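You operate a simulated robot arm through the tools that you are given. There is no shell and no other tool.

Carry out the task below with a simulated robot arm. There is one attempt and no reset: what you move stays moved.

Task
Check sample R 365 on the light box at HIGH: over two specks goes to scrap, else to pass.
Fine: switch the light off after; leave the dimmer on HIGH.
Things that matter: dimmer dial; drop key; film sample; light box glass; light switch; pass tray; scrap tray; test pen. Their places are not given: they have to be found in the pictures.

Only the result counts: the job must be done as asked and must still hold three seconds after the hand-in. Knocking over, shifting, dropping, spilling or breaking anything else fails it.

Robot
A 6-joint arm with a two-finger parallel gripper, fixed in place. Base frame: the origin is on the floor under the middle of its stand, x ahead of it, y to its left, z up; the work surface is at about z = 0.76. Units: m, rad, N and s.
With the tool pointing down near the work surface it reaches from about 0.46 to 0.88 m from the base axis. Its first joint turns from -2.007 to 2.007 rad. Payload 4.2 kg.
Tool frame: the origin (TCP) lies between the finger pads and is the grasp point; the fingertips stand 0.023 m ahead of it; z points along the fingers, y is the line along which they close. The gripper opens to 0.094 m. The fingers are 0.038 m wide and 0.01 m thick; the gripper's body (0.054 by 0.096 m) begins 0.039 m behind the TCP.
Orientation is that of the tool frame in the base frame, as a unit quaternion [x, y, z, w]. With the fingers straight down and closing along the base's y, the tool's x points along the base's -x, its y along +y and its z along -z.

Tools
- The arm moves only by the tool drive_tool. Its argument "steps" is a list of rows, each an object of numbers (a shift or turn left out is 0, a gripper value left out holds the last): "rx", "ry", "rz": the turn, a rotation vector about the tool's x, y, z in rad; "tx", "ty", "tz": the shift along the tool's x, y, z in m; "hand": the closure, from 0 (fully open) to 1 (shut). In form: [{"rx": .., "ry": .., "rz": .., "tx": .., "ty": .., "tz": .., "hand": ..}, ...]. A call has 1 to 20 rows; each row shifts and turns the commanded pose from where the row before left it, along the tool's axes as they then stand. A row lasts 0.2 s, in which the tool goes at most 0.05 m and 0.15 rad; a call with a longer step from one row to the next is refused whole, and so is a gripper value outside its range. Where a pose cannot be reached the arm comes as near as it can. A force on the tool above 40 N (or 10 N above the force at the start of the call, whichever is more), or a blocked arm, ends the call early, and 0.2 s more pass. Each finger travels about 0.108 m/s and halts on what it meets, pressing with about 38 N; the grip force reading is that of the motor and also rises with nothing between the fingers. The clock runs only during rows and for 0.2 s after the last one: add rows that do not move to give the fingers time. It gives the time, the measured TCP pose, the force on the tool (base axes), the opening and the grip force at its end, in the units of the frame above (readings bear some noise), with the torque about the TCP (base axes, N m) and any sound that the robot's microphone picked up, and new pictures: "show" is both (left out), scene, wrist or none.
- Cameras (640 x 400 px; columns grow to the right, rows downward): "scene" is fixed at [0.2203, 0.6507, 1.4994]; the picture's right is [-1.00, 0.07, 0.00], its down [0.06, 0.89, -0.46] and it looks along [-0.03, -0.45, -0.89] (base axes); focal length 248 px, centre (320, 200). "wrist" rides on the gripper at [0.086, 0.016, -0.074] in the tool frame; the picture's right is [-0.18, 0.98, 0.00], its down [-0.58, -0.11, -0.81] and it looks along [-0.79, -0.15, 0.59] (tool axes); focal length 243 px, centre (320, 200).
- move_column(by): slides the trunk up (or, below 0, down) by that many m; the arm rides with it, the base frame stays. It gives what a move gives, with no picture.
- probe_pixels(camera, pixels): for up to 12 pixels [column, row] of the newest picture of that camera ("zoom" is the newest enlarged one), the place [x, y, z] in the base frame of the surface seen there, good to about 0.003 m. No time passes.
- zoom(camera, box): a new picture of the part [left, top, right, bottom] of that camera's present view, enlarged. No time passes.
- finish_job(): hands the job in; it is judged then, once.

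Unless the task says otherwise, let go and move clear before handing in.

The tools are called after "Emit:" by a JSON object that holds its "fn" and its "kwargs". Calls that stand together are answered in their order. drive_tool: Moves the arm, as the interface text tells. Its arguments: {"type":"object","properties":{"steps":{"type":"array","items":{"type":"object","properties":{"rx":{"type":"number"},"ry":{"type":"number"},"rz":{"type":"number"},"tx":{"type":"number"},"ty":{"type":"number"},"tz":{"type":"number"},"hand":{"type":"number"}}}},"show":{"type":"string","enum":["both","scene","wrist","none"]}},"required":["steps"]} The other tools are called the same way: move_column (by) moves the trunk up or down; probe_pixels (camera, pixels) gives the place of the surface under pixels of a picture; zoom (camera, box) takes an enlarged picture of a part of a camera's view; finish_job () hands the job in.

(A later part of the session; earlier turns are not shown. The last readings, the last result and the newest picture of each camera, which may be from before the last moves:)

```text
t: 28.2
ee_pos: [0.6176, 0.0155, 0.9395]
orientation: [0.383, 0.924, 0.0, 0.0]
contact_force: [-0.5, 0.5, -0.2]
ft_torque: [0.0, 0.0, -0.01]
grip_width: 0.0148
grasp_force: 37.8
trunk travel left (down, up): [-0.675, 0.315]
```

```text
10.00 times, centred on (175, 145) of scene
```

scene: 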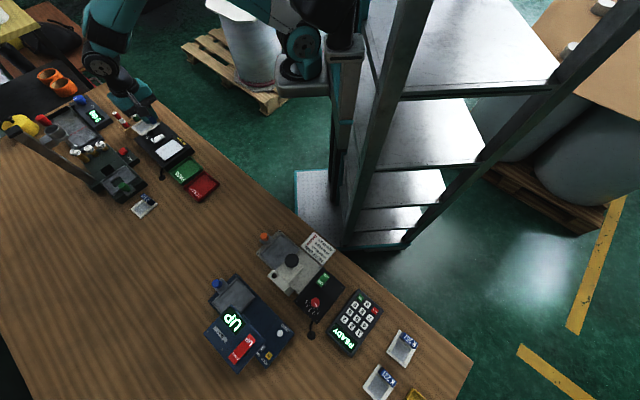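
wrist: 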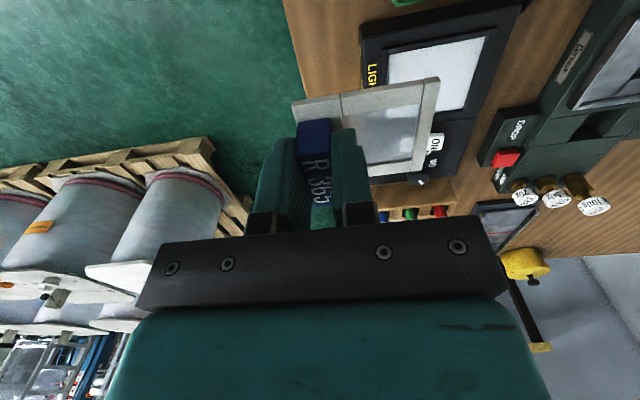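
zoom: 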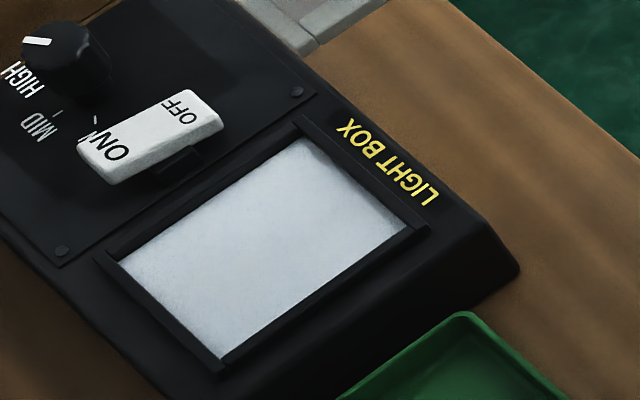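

The glass is at z≈0.790 and the rim at about 0.795, so I'll bias the sample about 3 mm away from the near rim so the fingers have room. Next I'll move over the glass and partly lower.

Emit:
{"fn": "drive_tool", "kwargs": {"steps": [{"tx": -0.0263, "ty": 0.0374}, {"tx": -0.0263, "ty": 0.0374}, {"tz": 0.04}, {"tz": 0.03}, {}, {}]}}

Emit:
{"fn": "zoom", "kwargs": {"camera": "scene", "box": [140, 120, 200, 165]}}

Emit:
{"fn": "zoom", "kwargs": {"camera": "wrist", "box": [270, 40, 462, 160]}}

```text
t: 29.6
ee_pos: [0.7045, 0.0292, 0.8688]
orientation: [0.382, 0.924, -0.001, 0.001]
contact_force: [0.1, -0.4, -0.2]
ft_torque: [-0.01, 0.02, -0.01]
grip_width: 0.015
grasp_force: 38.1
trunk travel left (down, up): [-0.675, 0.315]
```

scene: 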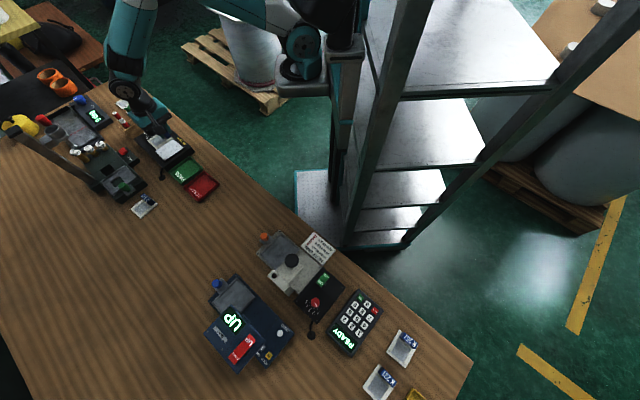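
wrist: 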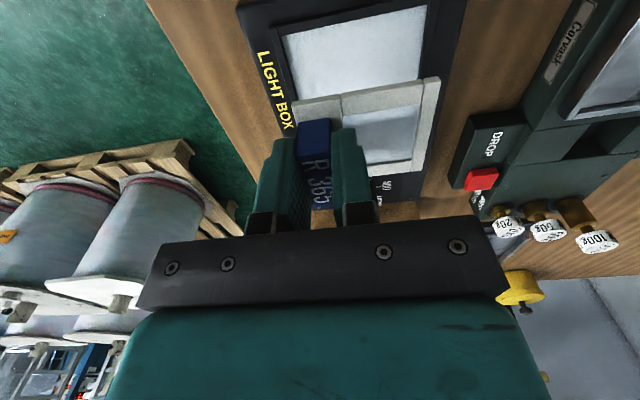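

```text
8.89 times, centred on (170, 142) of scene
```

zoom: 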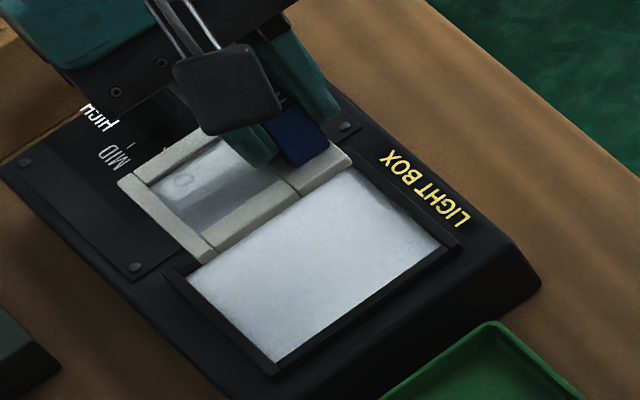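

```text
3.33 times, centred on (366, 100) of wrist
```

zoom: 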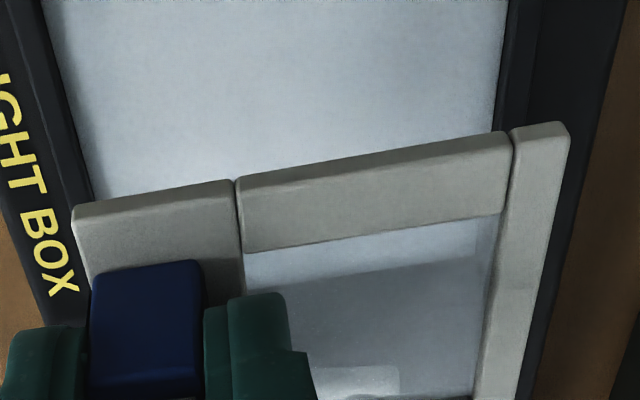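

The sample is centred over the glass (glass spans -15 to +63 mm sideways, frame -8.5 to +54.5 mm). I'll shift 3 mm more to the far side and lower slowly.

Emit:
{"fn": "drive_tool", "kwargs": {"steps": [{"ty": 0.003}, {"tz": 0.03}, {"tz": 0.012}, {"tz": 0.004}, {}], "show": "scene"}}

Emit:
{"fn": "zoom", "kwargs": {"camera": "scene", "box": [140, 120, 200, 165]}}

```text
t: 30.8
ee_pos: [0.7058, 0.0295, 0.8235]
orientation: [0.383, 0.924, 0.0, 0.0]
contact_force: [-0.6, -0.4, -0.4]
ft_torque: [-0.01, 0.02, 0.01]
grip_width: 0.0151
grasp_force: 37.8
trunk travel left (down, up): [-0.675, 0.315]
```

scene: 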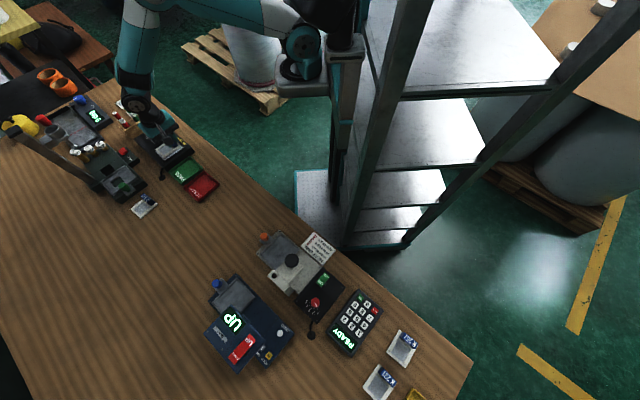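

```text
8.89 times, centred on (170, 142) of scene
```

zoom: 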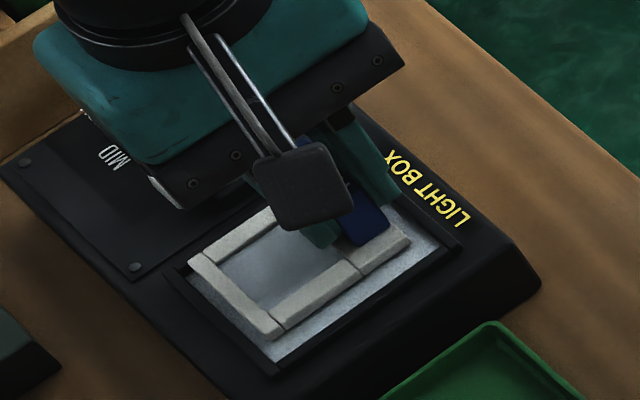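

The frame hovers just over the glass, inside the rim, with no contact force yet. I'll lower in small steps.

Emit:
{"fn": "drive_tool", "kwargs": {"steps": [{"tz": 0.002}, {"tz": 0.001}, {}], "show": "none"}}

```text
t: 31.6
ee_pos: [0.7053, 0.0294, 0.8218]
orientation: [0.383, 0.924, 0.001, 0.0]
contact_force: [-1.1, -1.2, 10.4]
ft_torque: [-0.02, -0.03, 0.0]
grip_width: 0.015
grasp_force: 38.2
trunk travel left (down, up): [-0.675, 0.315]
```

A 10 N upward force shows the sample is resting on the glass. I'll open slightly (to about 26 mm) and lift clear.

Emit:
{"fn": "drive_tool", "kwargs": {"steps": [{"tz": -0.001, "hand": 0.74}, {}, {}], "show": "wrist"}}

```text
t: 32.4
ee_pos: [0.7048, 0.0309, 0.8214]
orientation: [0.383, 0.924, 0.001, 0.0]
contact_force: [0.4, 0.6, 0.2]
ft_torque: [0.01, -0.01, 0.02]
grip_width: 0.0245
grasp_force: 0.1
trunk travel left (down, up): [-0.675, 0.315]
```

wrist: 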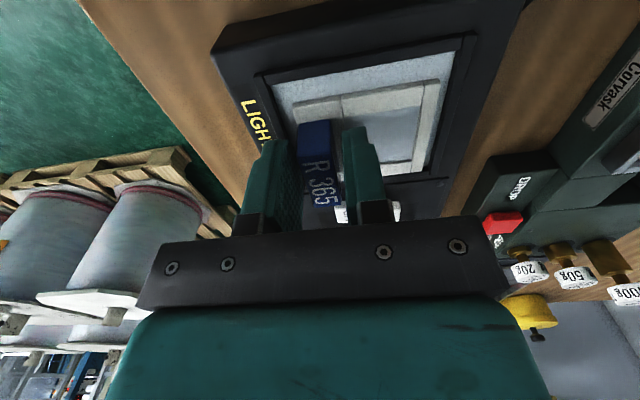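

The gripper is free at 24.5 mm with zero force. I'll lift straight up, close the fingers and move over the ON end of the rocker for alignment.

Emit:
{"fn": "drive_tool", "kwargs": {"steps": [{"tz": -0.02}, {"tz": -0.04}, {"tz": -0.02}, {"tx": -0.028, "ty": 0.0175, "hand": 1.0}, {"tx": -0.028, "ty": 0.0175}, {}, {}]}}

Emit:
{"fn": "zoom", "kwargs": {"camera": "wrist", "box": [220, 0, 412, 120]}}

Emit:
{"fn": "zoom", "kwargs": {"camera": "scene", "box": [140, 120, 200, 165]}}

```text
t: 34.0
ee_pos: [0.769, 0.0137, 0.9004]
orientation: [0.383, 0.924, 0.001, -0.001]
contact_force: [1.1, -1.4, 0.3]
ft_torque: [0.0, -0.01, 0.02]
grip_width: 0.0002
grasp_force: 38.1
trunk travel left (down, up): [-0.675, 0.315]
```

scene: 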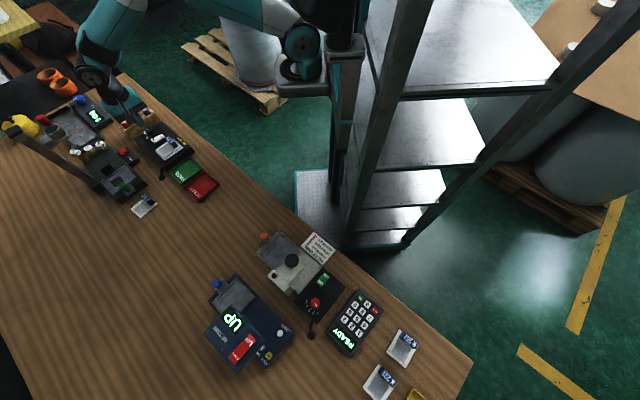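
wrist: 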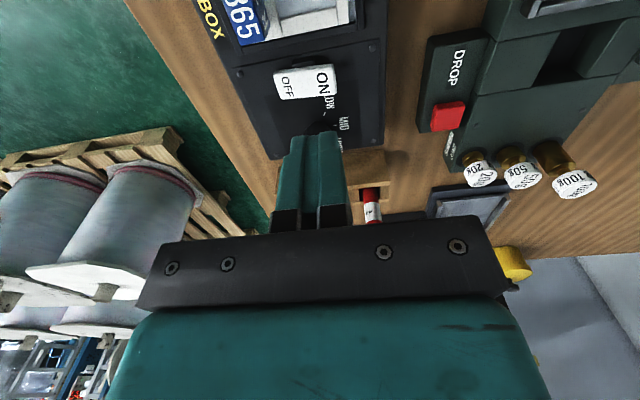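

```text
3.33 times, centred on (316, 60) of wrist
```

zoom: 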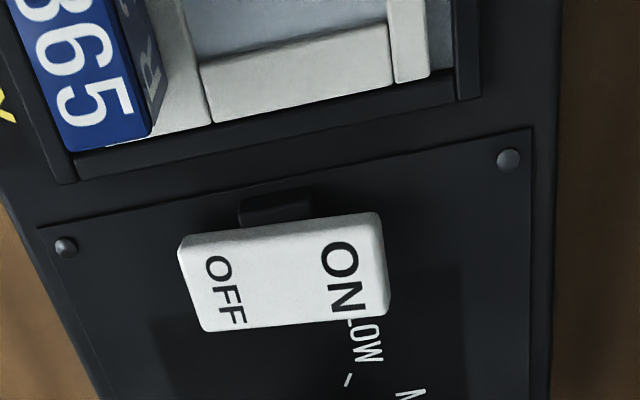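

```text
8.89 times, centred on (170, 142) of scene
```

zoom: 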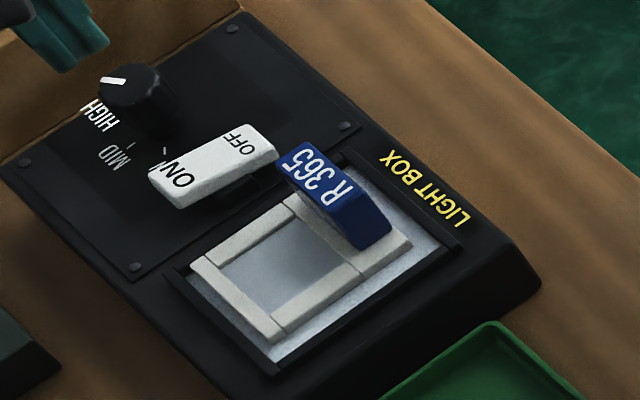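

R 365 lies flat on the glass inside the rim and the fingers are closed. The rocker's ON end is at local y≈+10 mm and its centre about -11 mm, so I'll shift 3 mm outward and lower towards the ON end.

Emit:
{"fn": "drive_tool", "kwargs": {"steps": [{"ty": 0.003, "tz": 0.03}, {"tz": 0.03}, {"tz": 0.004}, {"tz": 0.003}, {"tz": 0.003}, {}], "show": "wrist"}}

```text
t: 35.4
ee_pos: [0.7713, 0.0184, 0.8342]
orientation: [0.383, 0.924, 0.0, 0.0]
contact_force: [-0.8, 0.3, -0.5]
ft_torque: [0.0, 0.01, 0.0]
grip_width: 0.0
grasp_force: 37.8
trunk travel left (down, up): [-0.675, 0.315]
```

wrist: 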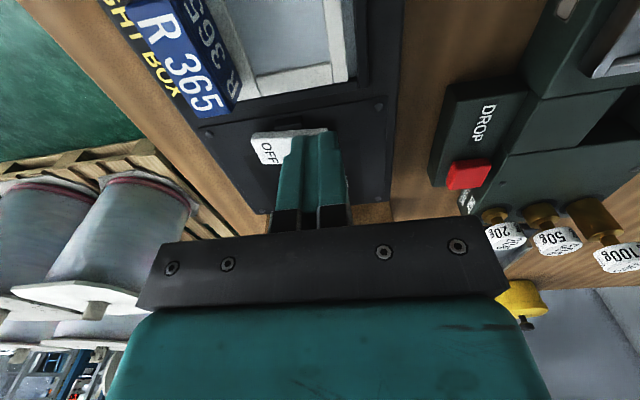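

The fingertips are over the ON half at z≈0.811 with no contact yet. I'll press down in small steps.

Emit:
{"fn": "drive_tool", "kwargs": {"steps": [{"tz": 0.002}, {"tz": 0.002}, {"tz": 0.002}, {"tz": 0.002}, {"tz": 0.002}, {}], "show": "scene"}}

```text
t: 36.7
ee_pos: [0.7726, 0.0177, 0.8287]
orientation: [0.382, 0.924, 0.001, 0.002]
contact_force: [-13.6, -1.7, 22.7]
ft_torque: [-0.07, 0.56, 0.03]
grip_width: 0.0
grasp_force: 38.1
trunk travel left (down, up): [-0.675, 0.315]
stopped in row 6: the force on the tool passed its limit at 42 N (the readings are from after the stop); the commanded pose is now the measured one
```

scene: 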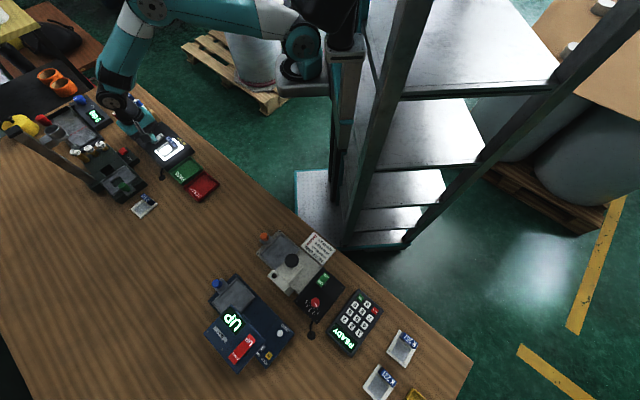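

The press hit 42 N and the glass now looks bright at (172,150). I'll back off upward and inspect.

Emit:
{"fn": "drive_tool", "kwargs": {"steps": [{"tz": -0.01}, {"tz": -0.03}, {"tz": -0.04}, {}, {}]}}

Emit:
{"fn": "zoom", "kwargs": {"camera": "scene", "box": [140, 120, 200, 165]}}

Emit:
{"fn": "zoom", "kwargs": {"camera": "scene", "box": [160, 138, 184, 156]}}

```text
t: 37.9
ee_pos: [0.7723, 0.02, 0.9066]
orientation: [0.382, 0.924, 0.001, 0.002]
contact_force: [-0.5, 0.6, -0.1]
ft_torque: [0.0, -0.02, -0.02]
grip_width: 0.0
grasp_force: 38.0
trunk travel left (down, up): [-0.675, 0.315]
```

scene: 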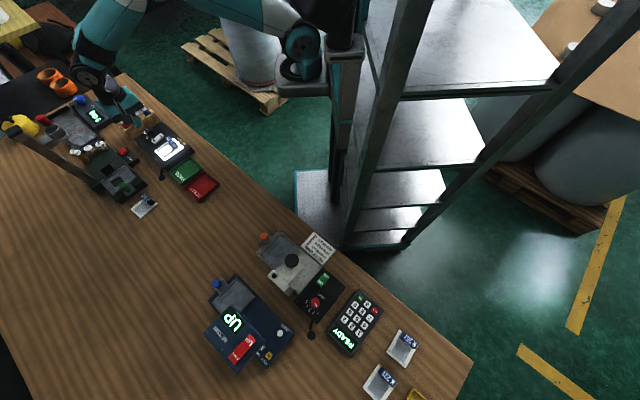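
wrist: 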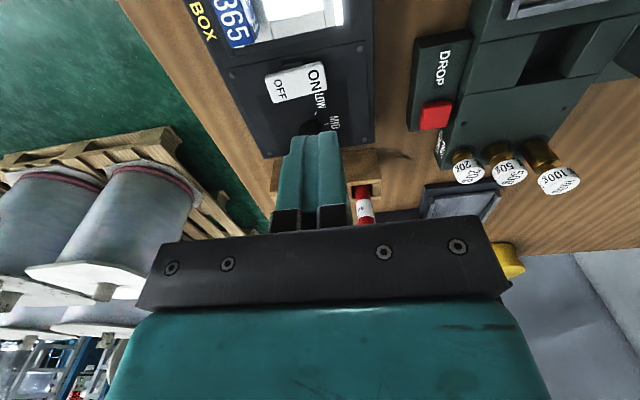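

```text
8.89 times, centred on (170, 142) of scene
```

zoom: 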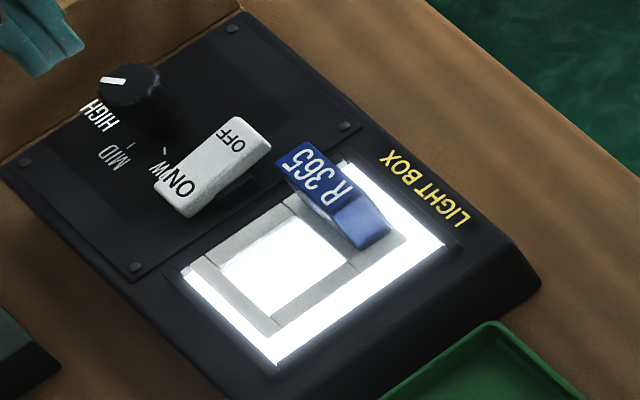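

```text
16.00 times, centred on (172, 147) of scene
```

zoom: 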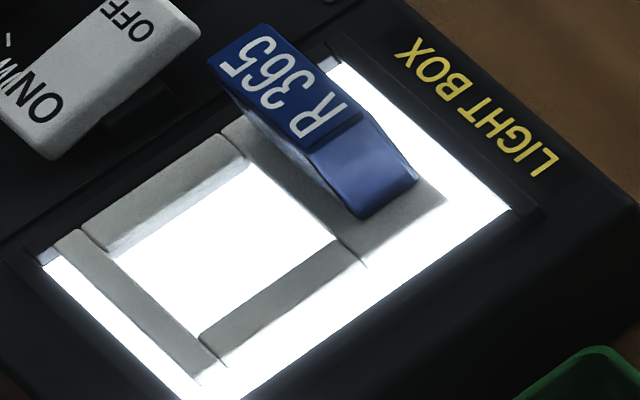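

The light is on and bright. I'll look closely at the film window for specks, from the scene camera first.

Emit:
{"fn": "zoom", "kwargs": {"camera": "scene", "box": [163, 143, 175, 151]}}

Emit:
{"fn": "zoom", "kwargs": {"camera": "wrist", "box": [240, 0, 370, 50]}}

```text
16.00 times, centred on (169, 147) of scene
```

zoom: 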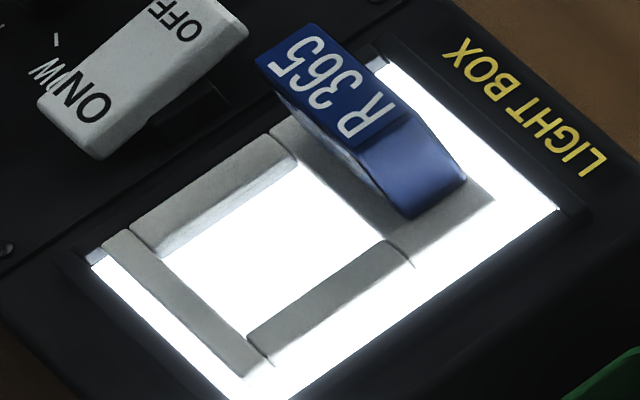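

```text
4.92 times, centred on (305, 25) of wrist
```

zoom: 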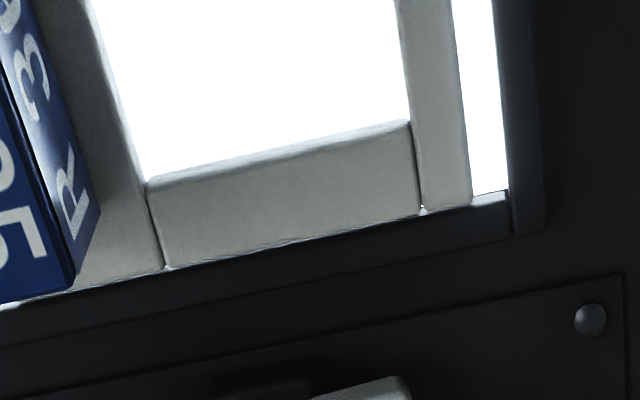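

No specks show in the part of the film I can see. I'll bring the wrist camera back over the film for a full close-up.

Emit:
{"fn": "drive_tool", "kwargs": {"steps": [{"tx": 0.03, "ty": -0.005}, {"tx": 0.026, "ty": -0.004}, {}, {}, {}], "show": "wrist"}}

Emit:
{"fn": "zoom", "kwargs": {"camera": "wrist", "box": [260, 20, 420, 120]}}

```text
t: 39.1
ee_pos: [0.7259, 0.0515, 0.9069]
orientation: [0.383, 0.924, 0.002, 0.003]
contact_force: [-0.6, -0.3, 0.1]
ft_torque: [-0.02, 0.0, 0.03]
grip_width: 0.0
grasp_force: 37.6
trunk travel left (down, up): [-0.675, 0.315]
```

wrist: 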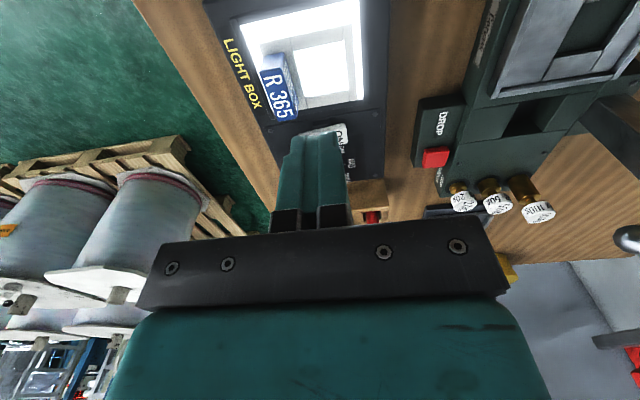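

```text
4.00 times, centred on (340, 70) of wrist
```

zoom: 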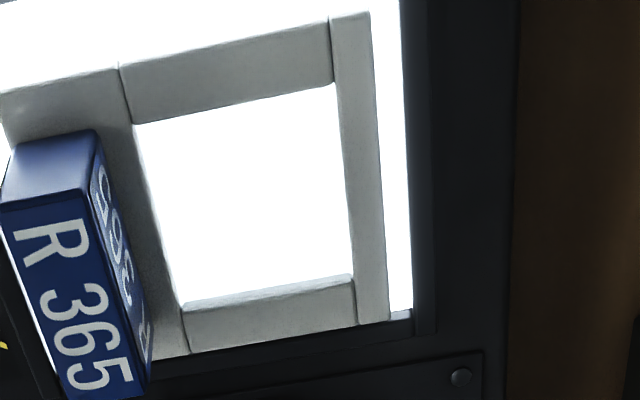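

The whole film window (zoom 140–350, 90–295) looks white with no marks. I'll zoom in tighter to be sure about faint or tiny specks.

Emit:
{"fn": "zoom", "kwargs": {"camera": "wrist", "box": [292, 38, 352, 98]}}

Emit:
{"fn": "zoom", "kwargs": {"camera": "wrist", "box": [290, 40, 330, 65]}}

Emit:
{"fn": "zoom", "kwargs": {"camera": "wrist", "box": [315, 65, 350, 95]}}

Emit:
{"fn": "zoom", "kwargs": {"camera": "scene", "box": [120, 110, 220, 210]}}

```text
6.67 times, centred on (322, 68) of wrist
```

zoom: 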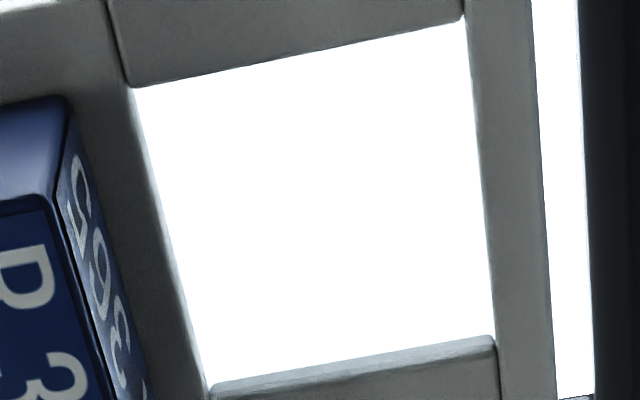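

```text
16.00 times, centred on (310, 52) of wrist
```

zoom: 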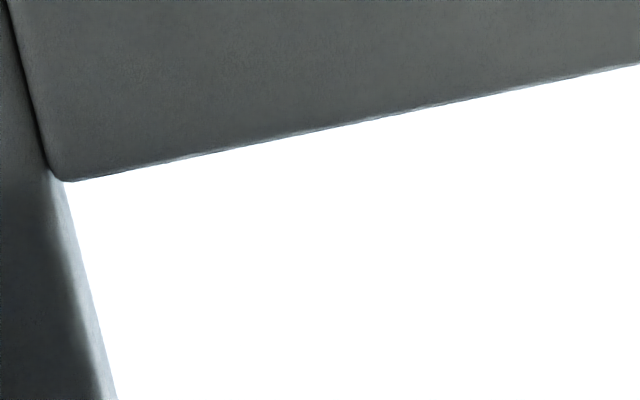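

```text
13.33 times, centred on (332, 80) of wrist
```

zoom: 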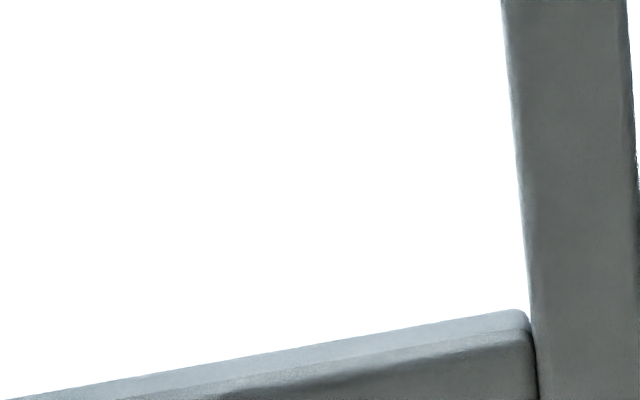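

```text
4.00 times, centred on (170, 160) of scene
```

zoom: 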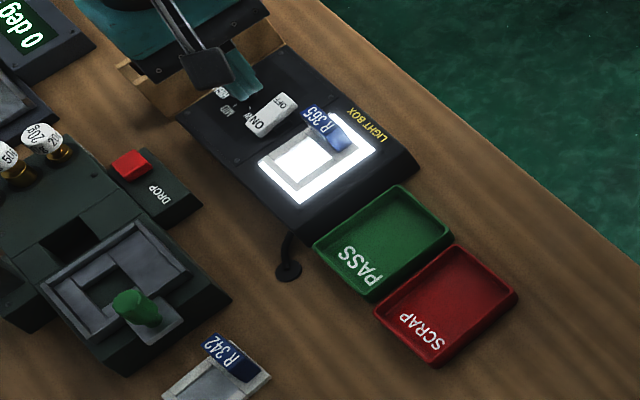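

The film still shows no specks anywhere, which is plausible but needs checking. I'll wait a second, look again, and recheck the dial pointer and the seating of the frame.

Emit:
{"fn": "drive_tool", "kwargs": {"steps": [{"tx": 0.015, "ty": 0.01, "tz": 0.02}, {}, {}, {}, {}], "show": "both"}}

Emit:
{"fn": "zoom", "kwargs": {"camera": "wrist", "box": [220, 20, 412, 140]}}

Emit:
{"fn": "zoom", "kwargs": {"camera": "scene", "box": [140, 118, 172, 138]}}

```text
t: 40.3
ee_pos: [0.723, 0.0692, 0.8868]
orientation: [0.382, 0.924, 0.001, 0.003]
contact_force: [0.2, 0.6, 0.6]
ft_torque: [0.01, -0.02, 0.0]
grip_width: 0.0
grasp_force: 38.2
trunk travel left (down, up): [-0.675, 0.315]
```

scene: 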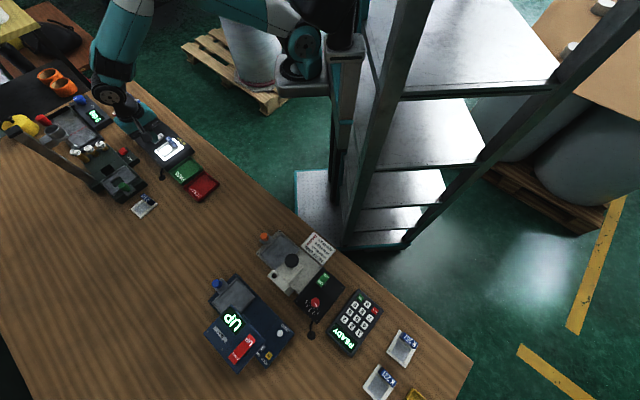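
wrist: 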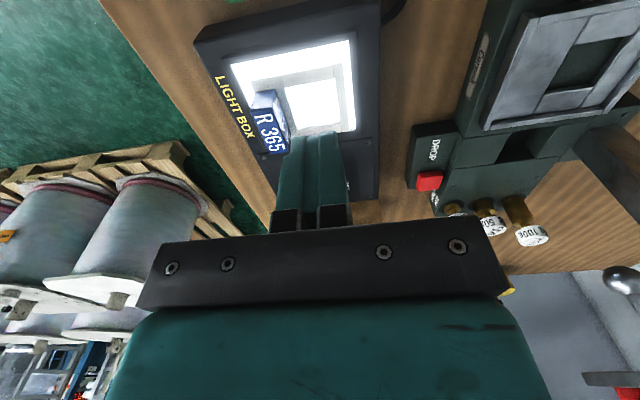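

```text
3.33 times, centred on (316, 80) of wrist
```

zoom: 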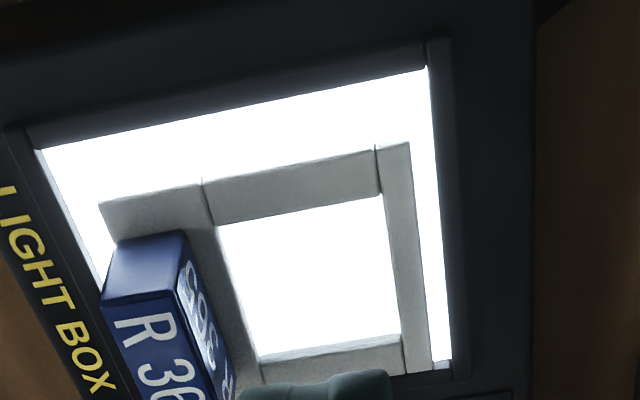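

```text
16.00 times, centred on (156, 128) of scene
```

zoom: 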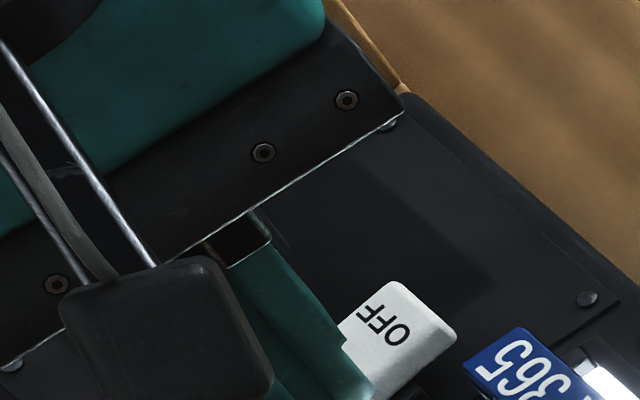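

The frame sits off-centre towards the switch side (wide white strip at the top, almost none at the bottom). To be sure the film is properly on the glass, I'll regrasp the tab and re-centre it. First I'll open and hover above the tab.

Emit:
{"fn": "drive_tool", "kwargs": {"steps": [{"tz": -0.02, "hand": 0.65}, {"tx": -0.0075, "ty": -0.0195}, {"tx": -0.0075, "ty": -0.0195}, {}, {}], "show": "wrist"}}

Emit:
{"fn": "zoom", "kwargs": {"camera": "wrist", "box": [250, 0, 442, 120]}}

```text
t: 41.5
ee_pos: [0.7071, 0.0313, 0.9057]
orientation: [0.382, 0.924, 0.001, 0.002]
contact_force: [0.2, 1.1, -0.2]
ft_torque: [0.0, -0.04, -0.02]
grip_width: 0.033
grasp_force: 0.1
trunk travel left (down, up): [-0.675, 0.315]
```

wrist: 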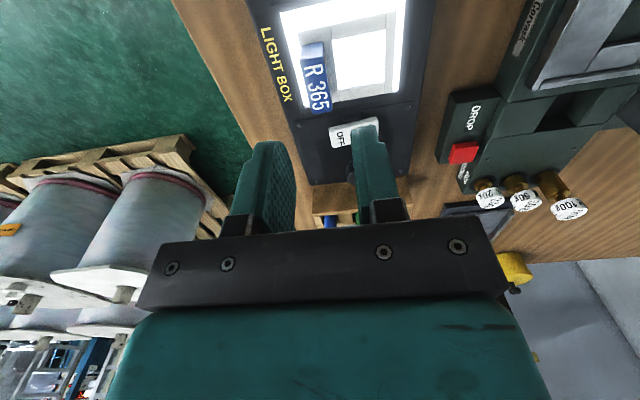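

```text
3.33 times, centred on (346, 60) of wrist
```

zoom: 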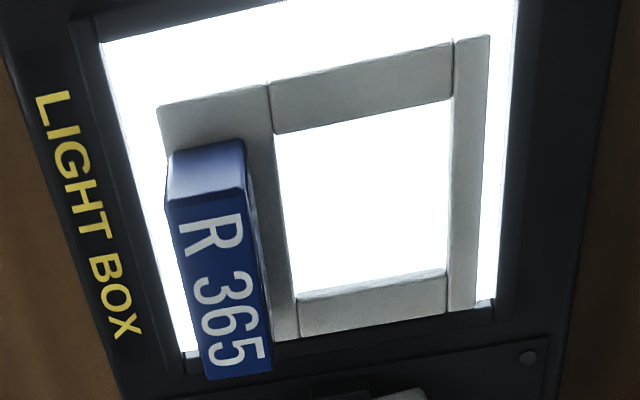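

The frame is fully within the glass: 2 mm gap on the switch side and about 13 mm on the other, so seating is fine. The dial is the next thing to verify, so I'll hover over the knob, re-measure the pointer and judge whether it needs trimming.

Emit:
{"fn": "drive_tool", "kwargs": {"steps": [{"tx": -0.035, "ty": 0.0067, "tz": -0.01, "hand": 0.55}, {"tx": -0.035, "ty": 0.0067, "tz": -0.005}, {"tx": -0.0364, "ty": 0.0068}, {}, {}], "show": "wrist"}}

Emit:
{"fn": "zoom", "kwargs": {"camera": "wrist", "box": [272, 32, 368, 112]}}

Emit:
{"fn": "zoom", "kwargs": {"camera": "scene", "box": [155, 135, 187, 160]}}

```text
t: 42.7
ee_pos: [0.7947, -0.0291, 0.9218]
orientation: [0.383, 0.924, 0.001, 0.003]
contact_force: [-0.2, 0.6, -0.7]
ft_torque: [0.02, -0.02, -0.01]
grip_width: 0.0424
grasp_force: 0.1
trunk travel left (down, up): [-0.675, 0.315]
```

wrist: 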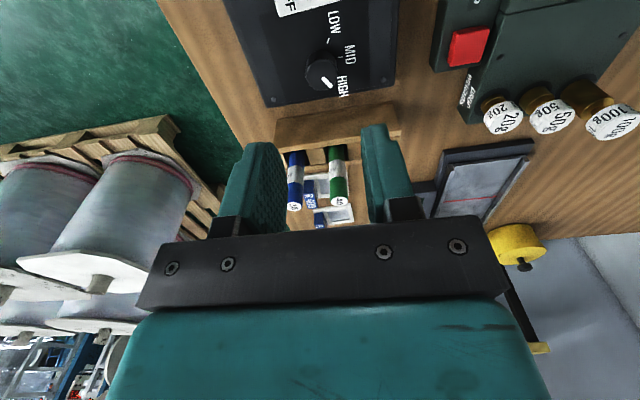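

```text
5.00 times, centred on (320, 72) of wrist
```

zoom: 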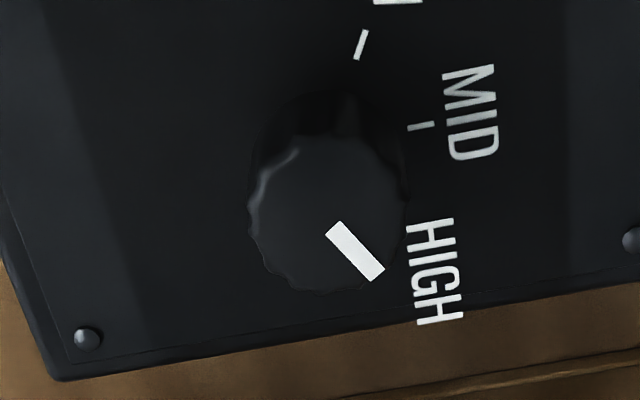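

```text
16.00 times, centred on (171, 148) of scene
```

zoom: 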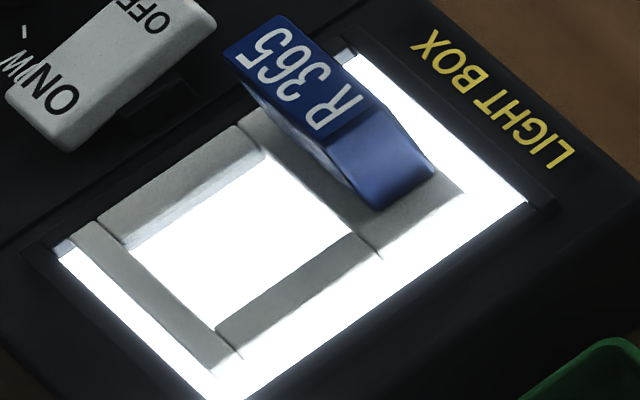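

The film is still uniformly white, and the dial pointer sits about 3° short of the HIGH tick by my geometry. I'll regrip the knob and trim it slightly, which also checks the HIGH setting.

Emit:
{"fn": "drive_tool", "kwargs": {"steps": [{"tx": -0.001, "tz": 0.04}, {"tz": 0.03}, {"tz": 0.02}, {"tz": 0.012}, {}, {"hand": 1.0}, {}, {}, {}], "show": "none"}}

```text
t: 44.7
ee_pos: [0.798, -0.0315, 0.8186]
orientation: [0.383, 0.924, 0.001, 0.003]
contact_force: [10.4, 4.9, -5.5]
ft_torque: [-0.3, -0.47, 0.03]
grip_width: 0.0236
grasp_force: 45.0
trunk travel left (down, up): [-0.675, 0.315]
```

I'll relax the side load and turn 0.06 rad further clockwise.

Emit:
{"fn": "drive_tool", "kwargs": {"steps": [{"ty": 0.0015}, {}, {"rz": 0.03}, {"rz": 0.03}, {}, {}], "show": "scene"}}

Emit:
{"fn": "zoom", "kwargs": {"camera": "scene", "box": [155, 135, 187, 160]}}

```text
t: 46.1
ee_pos: [0.7995, -0.031, 0.8168]
orientation: [0.41, 0.912, 0.001, 0.001]
contact_force: [0.5, -5.5, 1.2]
ft_torque: [0.02, 0.22, 0.39]
grip_width: 0.0234
grasp_force: 45.2
trunk travel left (down, up): [-0.675, 0.315]
```

scene: 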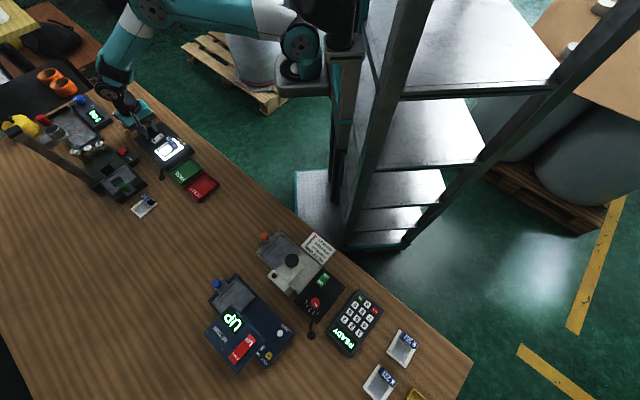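

```text
16.00 times, centred on (171, 148) of scene
```

zoom: 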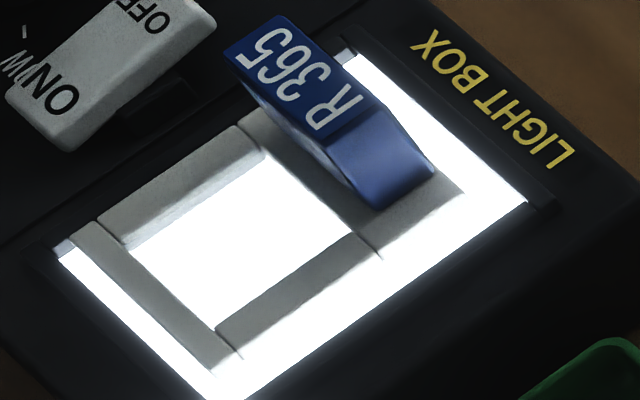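

A torque of 0.39 N·m about the vertical now resists the turn, so the dial is against its end stop at HIGH. I'll release the knob, lift, and confirm its pointer.

Emit:
{"fn": "drive_tool", "kwargs": {"steps": [{"hand": 0.55}, {}, {}, {"tz": -0.03}, {"tz": -0.04}, {"tz": -0.03}, {}], "show": "wrist"}}

Emit:
{"fn": "zoom", "kwargs": {"camera": "wrist", "box": [272, 32, 368, 112]}}

Emit:
{"fn": "zoom", "kwargs": {"camera": "scene", "box": [140, 120, 172, 140]}}

```text
t: 47.7
ee_pos: [0.7959, -0.0316, 0.9193]
orientation: [0.412, 0.911, 0.002, 0.001]
contact_force: [-0.7, 0.4, 0.3]
ft_torque: [0.01, 0.01, 0.02]
grip_width: 0.0422
grasp_force: 0.0
trunk travel left (down, up): [-0.675, 0.315]
```

wrist: 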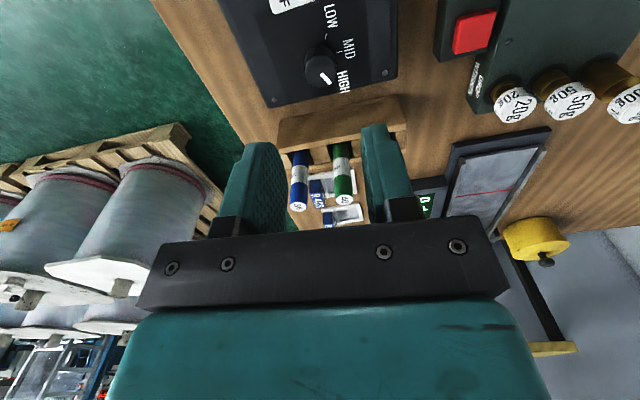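

```text
5.00 times, centred on (320, 72) of wrist
```

zoom: 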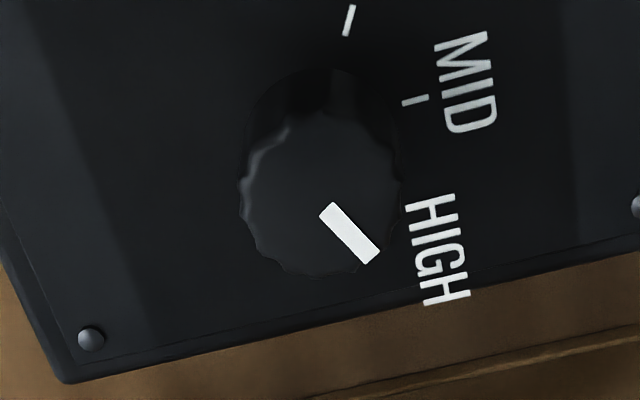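

```text
16.00 times, centred on (156, 130) of scene
```

zoom: 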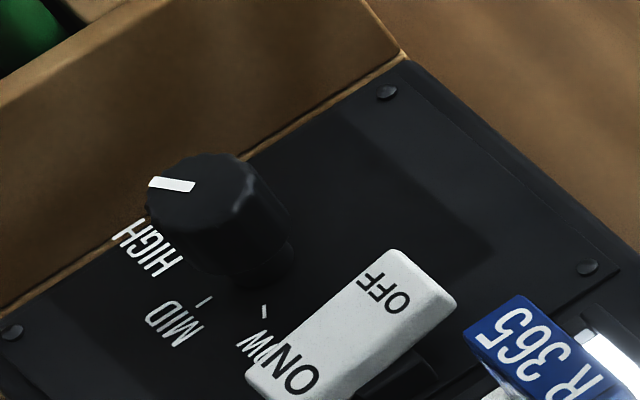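

The pointer is unchanged against the stop, so the dial was already at HIGH. I'll go back over the tab to re-centre the sample and recheck the film.

Emit:
{"fn": "drive_tool", "kwargs": {"steps": [{"rz": -0.06, "hand": 0.65}, {"tx": 0.036, "ty": -0.008}, {"tx": 0.036, "ty": -0.008}, {"tx": 0.035, "ty": -0.0065, "tz": 0.02}, {}, {}], "show": "wrist"}}

Emit:
{"fn": "zoom", "kwargs": {"camera": "wrist", "box": [250, 0, 442, 120]}}

```text
t: 49.1
ee_pos: [0.7069, 0.0264, 0.8959]
orientation: [0.383, 0.924, 0.001, 0.002]
contact_force: [-0.1, -0.8, 0.1]
ft_torque: [0.01, -0.01, 0.0]
grip_width: 0.033
grasp_force: 0.1
trunk travel left (down, up): [-0.675, 0.315]
```

wrist: 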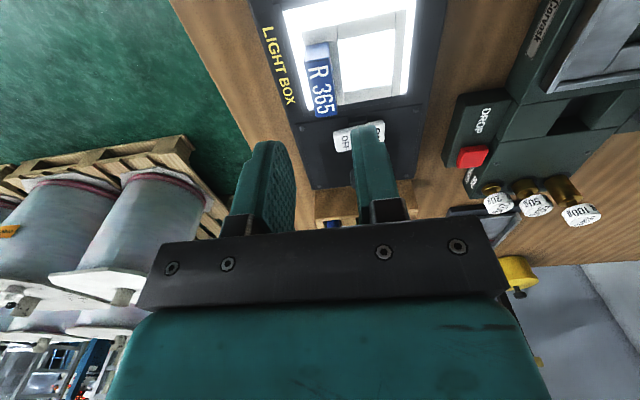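

```text
3.33 times, centred on (346, 60) of wrist
```

zoom: 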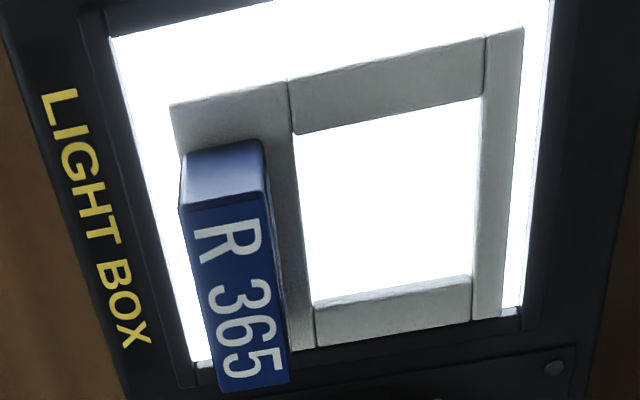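

The film is still clean white. The tab centre is offset (-2, +1.5) mm from the tool, so I'll correct that, descend and regrip the tab.

Emit:
{"fn": "drive_tool", "kwargs": {"steps": [{"tx": 0.002, "ty": 0.0015, "tz": 0.03}, {"tz": 0.03}, {"tz": 0.014}, {}, {"hand": 1.0}, {}, {}, {}], "show": "wrist"}}

```text
t: 50.9
ee_pos: [0.7071, 0.029, 0.8235]
orientation: [0.383, 0.924, 0.001, 0.003]
contact_force: [0.3, -0.1, 0.3]
ft_torque: [0.0, 0.03, -0.01]
grip_width: 0.0149
grasp_force: 37.8
trunk travel left (down, up): [-0.675, 0.315]
```

wrist: 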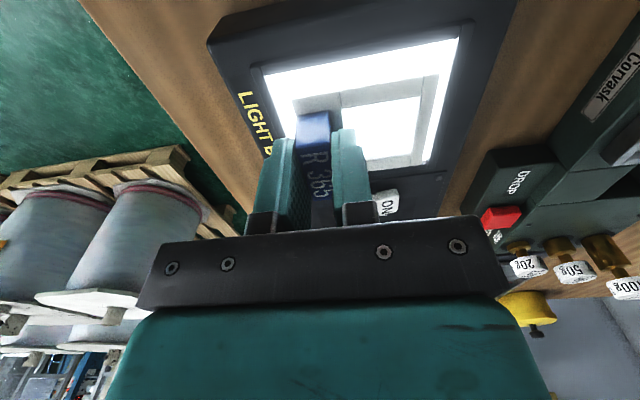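

The tab is gripped again at 14.9 mm. I'll lift 5 mm, shift 6 mm towards the glass centre and set it down.

Emit:
{"fn": "drive_tool", "kwargs": {"steps": [{"tz": -0.005}, {"tx": 0.006, "ty": -0.0015}, {"tz": 0.004}, {"tz": 0.001}, {}], "show": "wrist"}}

```text
t: 52.1
ee_pos: [0.7013, 0.0346, 0.8245]
orientation: [0.383, 0.924, 0.001, 0.003]
contact_force: [0.0, -0.1, -1.2]
ft_torque: [-0.05, 0.0, 0.03]
grip_width: 0.0148
grasp_force: 38.2
trunk travel left (down, up): [-0.675, 0.315]
```

wrist: 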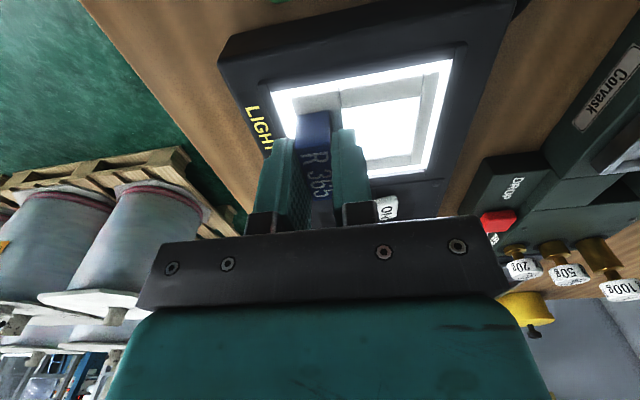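

It is back at the same height with no load. I'll lower 1 mm more to be sure it touches, then release and lift away for a clean look.

Emit:
{"fn": "drive_tool", "kwargs": {"steps": [{"tz": 0.001}, {}], "show": "none"}}

```text
t: 52.7
ee_pos: [0.7011, 0.035, 0.8241]
orientation: [0.383, 0.924, 0.002, 0.002]
contact_force: [-0.6, 0.8, -0.3]
ft_torque: [0.0, 0.01, 0.0]
grip_width: 0.0151
grasp_force: 38.5
trunk travel left (down, up): [-0.675, 0.315]
```

Emit:
{"fn": "drive_tool", "kwargs": {"steps": [{"tz": 0.001}, {"tz": 0.001}, {}], "show": "none"}}

```text
t: 53.5
ee_pos: [0.7008, 0.0365, 0.8229]
orientation: [0.383, 0.924, 0.002, 0.004]
contact_force: [-6.2, 0.0, 26.8]
ft_torque: [0.17, 0.23, 0.06]
grip_width: 0.0152
grasp_force: 37.7
trunk travel left (down, up): [-0.675, 0.315]
```

The 27 N upward force shows firm contact with the glass. I'll ease off, open slightly, and lift to look.

Emit:
{"fn": "drive_tool", "kwargs": {"steps": [{"tz": -0.002}, {"hand": 0.74}, {}, {}, {"tz": -0.02}, {"tz": -0.04}, {"tz": -0.02}, {}, {}], "show": "both"}}

Emit:
{"fn": "zoom", "kwargs": {"camera": "wrist", "box": [250, 0, 442, 120]}}

Emit:
{"fn": "zoom", "kwargs": {"camera": "scene", "box": [155, 135, 187, 160]}}

```text
t: 55.5
ee_pos: [0.7007, 0.0373, 0.9018]
orientation: [0.382, 0.924, 0.001, 0.002]
contact_force: [0.1, -0.2, -0.9]
ft_torque: [0.0, 0.01, 0.01]
grip_width: 0.0245
grasp_force: 0.0
trunk travel left (down, up): [-0.675, 0.315]
```

scene: 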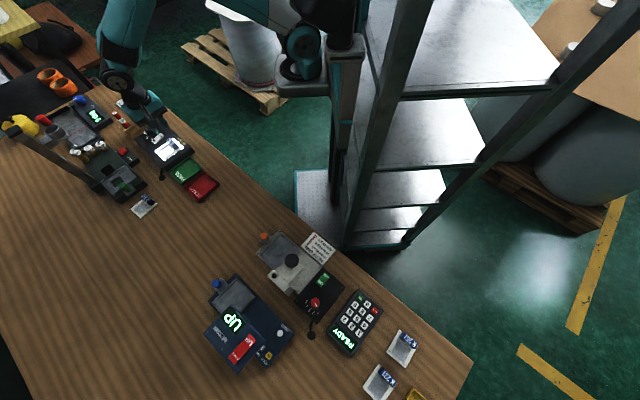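
wrist: 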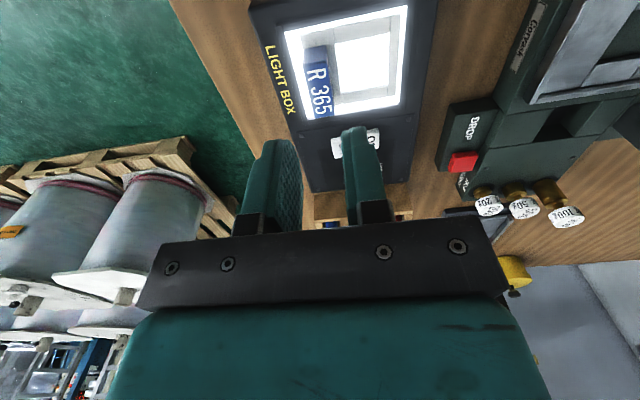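

```text
3.33 times, centred on (346, 60) of wrist
```

zoom: 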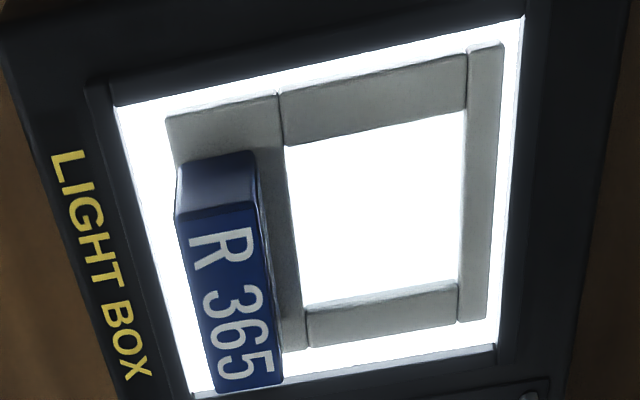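

```text
16.00 times, centred on (171, 148) of scene
```

zoom: 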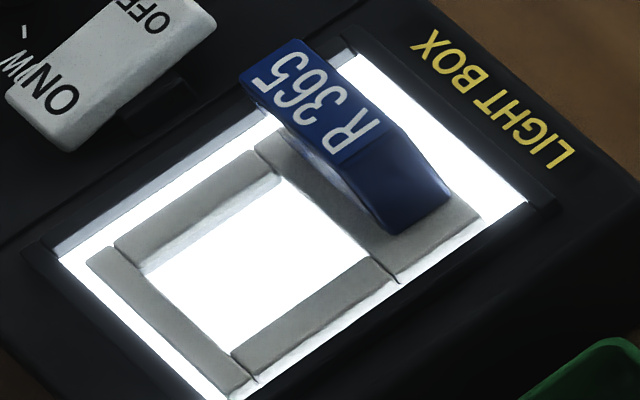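

The sample is now well centred on the lit glass and the film still shows no marks. I'll do a final high-zoom scan of the film window in quadrants.

Emit:
{"fn": "zoom", "kwargs": {"camera": "wrist", "box": [330, 30, 394, 70]}}

Emit:
{"fn": "zoom", "kwargs": {"camera": "wrist", "box": [330, 58, 394, 98]}}

Emit:
{"fn": "zoom", "kwargs": {"camera": "scene", "box": [158, 146, 178, 158]}}

```text
10.00 times, centred on (362, 50) of wrist
```

zoom: 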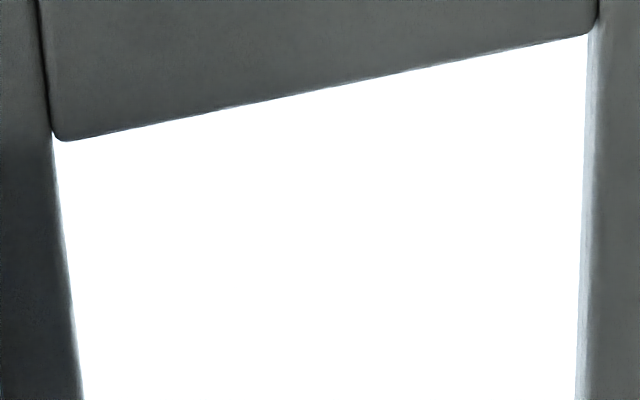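

```text
10.00 times, centred on (362, 78) of wrist
```

zoom: 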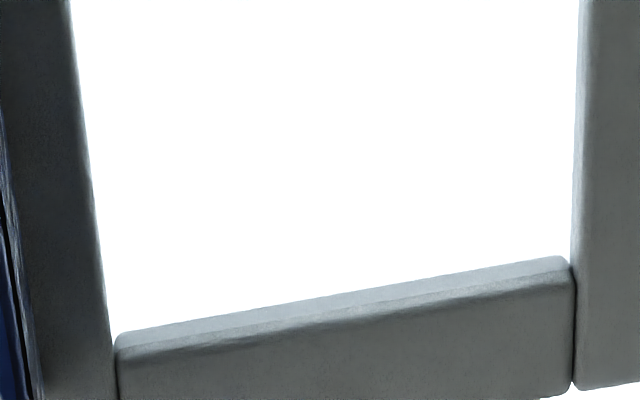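

```text
16.00 times, centred on (168, 152) of scene
```

zoom: 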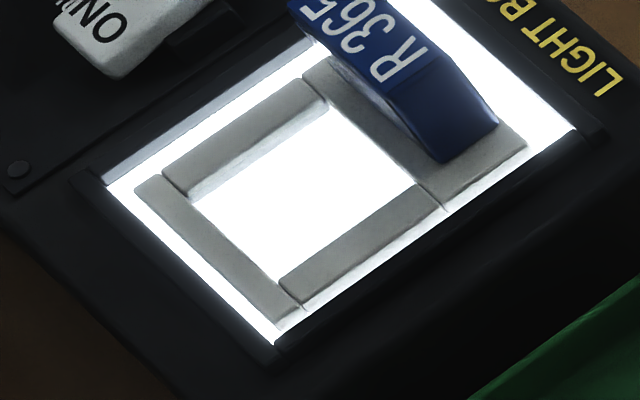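

At HIGH the film shows zero specks in every view. The backlight is strongly saturated, so as a cross-check I'll dim to MID briefly to be sure no marks are being washed out, then return to the HIGH stop. First I'll hover over the knob.

Emit:
{"fn": "drive_tool", "kwargs": {"steps": [{"tx": -0.0388, "ty": 0.0066, "tz": -0.015, "hand": 0.55}, {"tx": -0.0388, "ty": 0.0066, "tz": -0.005}, {"tx": -0.0388, "ty": 0.0066}, {}, {}], "show": "wrist"}}

Emit:
{"fn": "zoom", "kwargs": {"camera": "wrist", "box": [272, 32, 368, 112]}}

```text
t: 56.7
ee_pos: [0.7959, -0.0329, 0.9253]
orientation: [0.382, 0.924, 0.001, 0.002]
contact_force: [-0.3, 0.0, 0.4]
ft_torque: [0.0, 0.01, -0.03]
grip_width: 0.0422
grasp_force: 0.1
trunk travel left (down, up): [-0.675, 0.315]
```

wrist: 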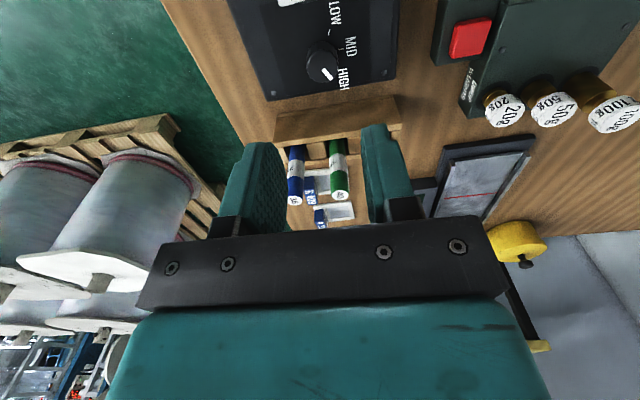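

```text
5.00 times, centred on (320, 72) of wrist
```

zoom: 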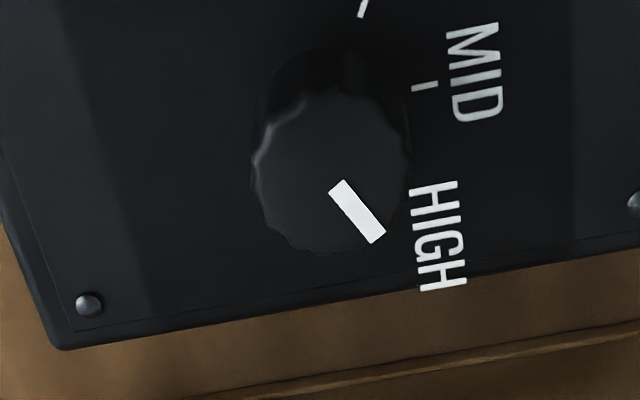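

The knob centre is offset about (-2, +1.5) mm from the tool, so I'll correct, descend and grip.

Emit:
{"fn": "drive_tool", "kwargs": {"steps": [{"tx": 0.0015, "ty": 0.0015, "tz": 0.04}, {"tz": 0.035}, {"tz": 0.02}, {"tz": 0.01}, {}, {"hand": 1.0}, {}, {}, {}], "show": "none"}}

```text
t: 58.7
ee_pos: [0.7988, -0.0336, 0.8212]
orientation: [0.382, 0.924, 0.001, 0.002]
contact_force: [9.2, 5.2, -5.8]
ft_torque: [-0.24, -0.65, 0.03]
grip_width: 0.0237
grasp_force: 44.7
trunk travel left (down, up): [-0.675, 0.315]
```

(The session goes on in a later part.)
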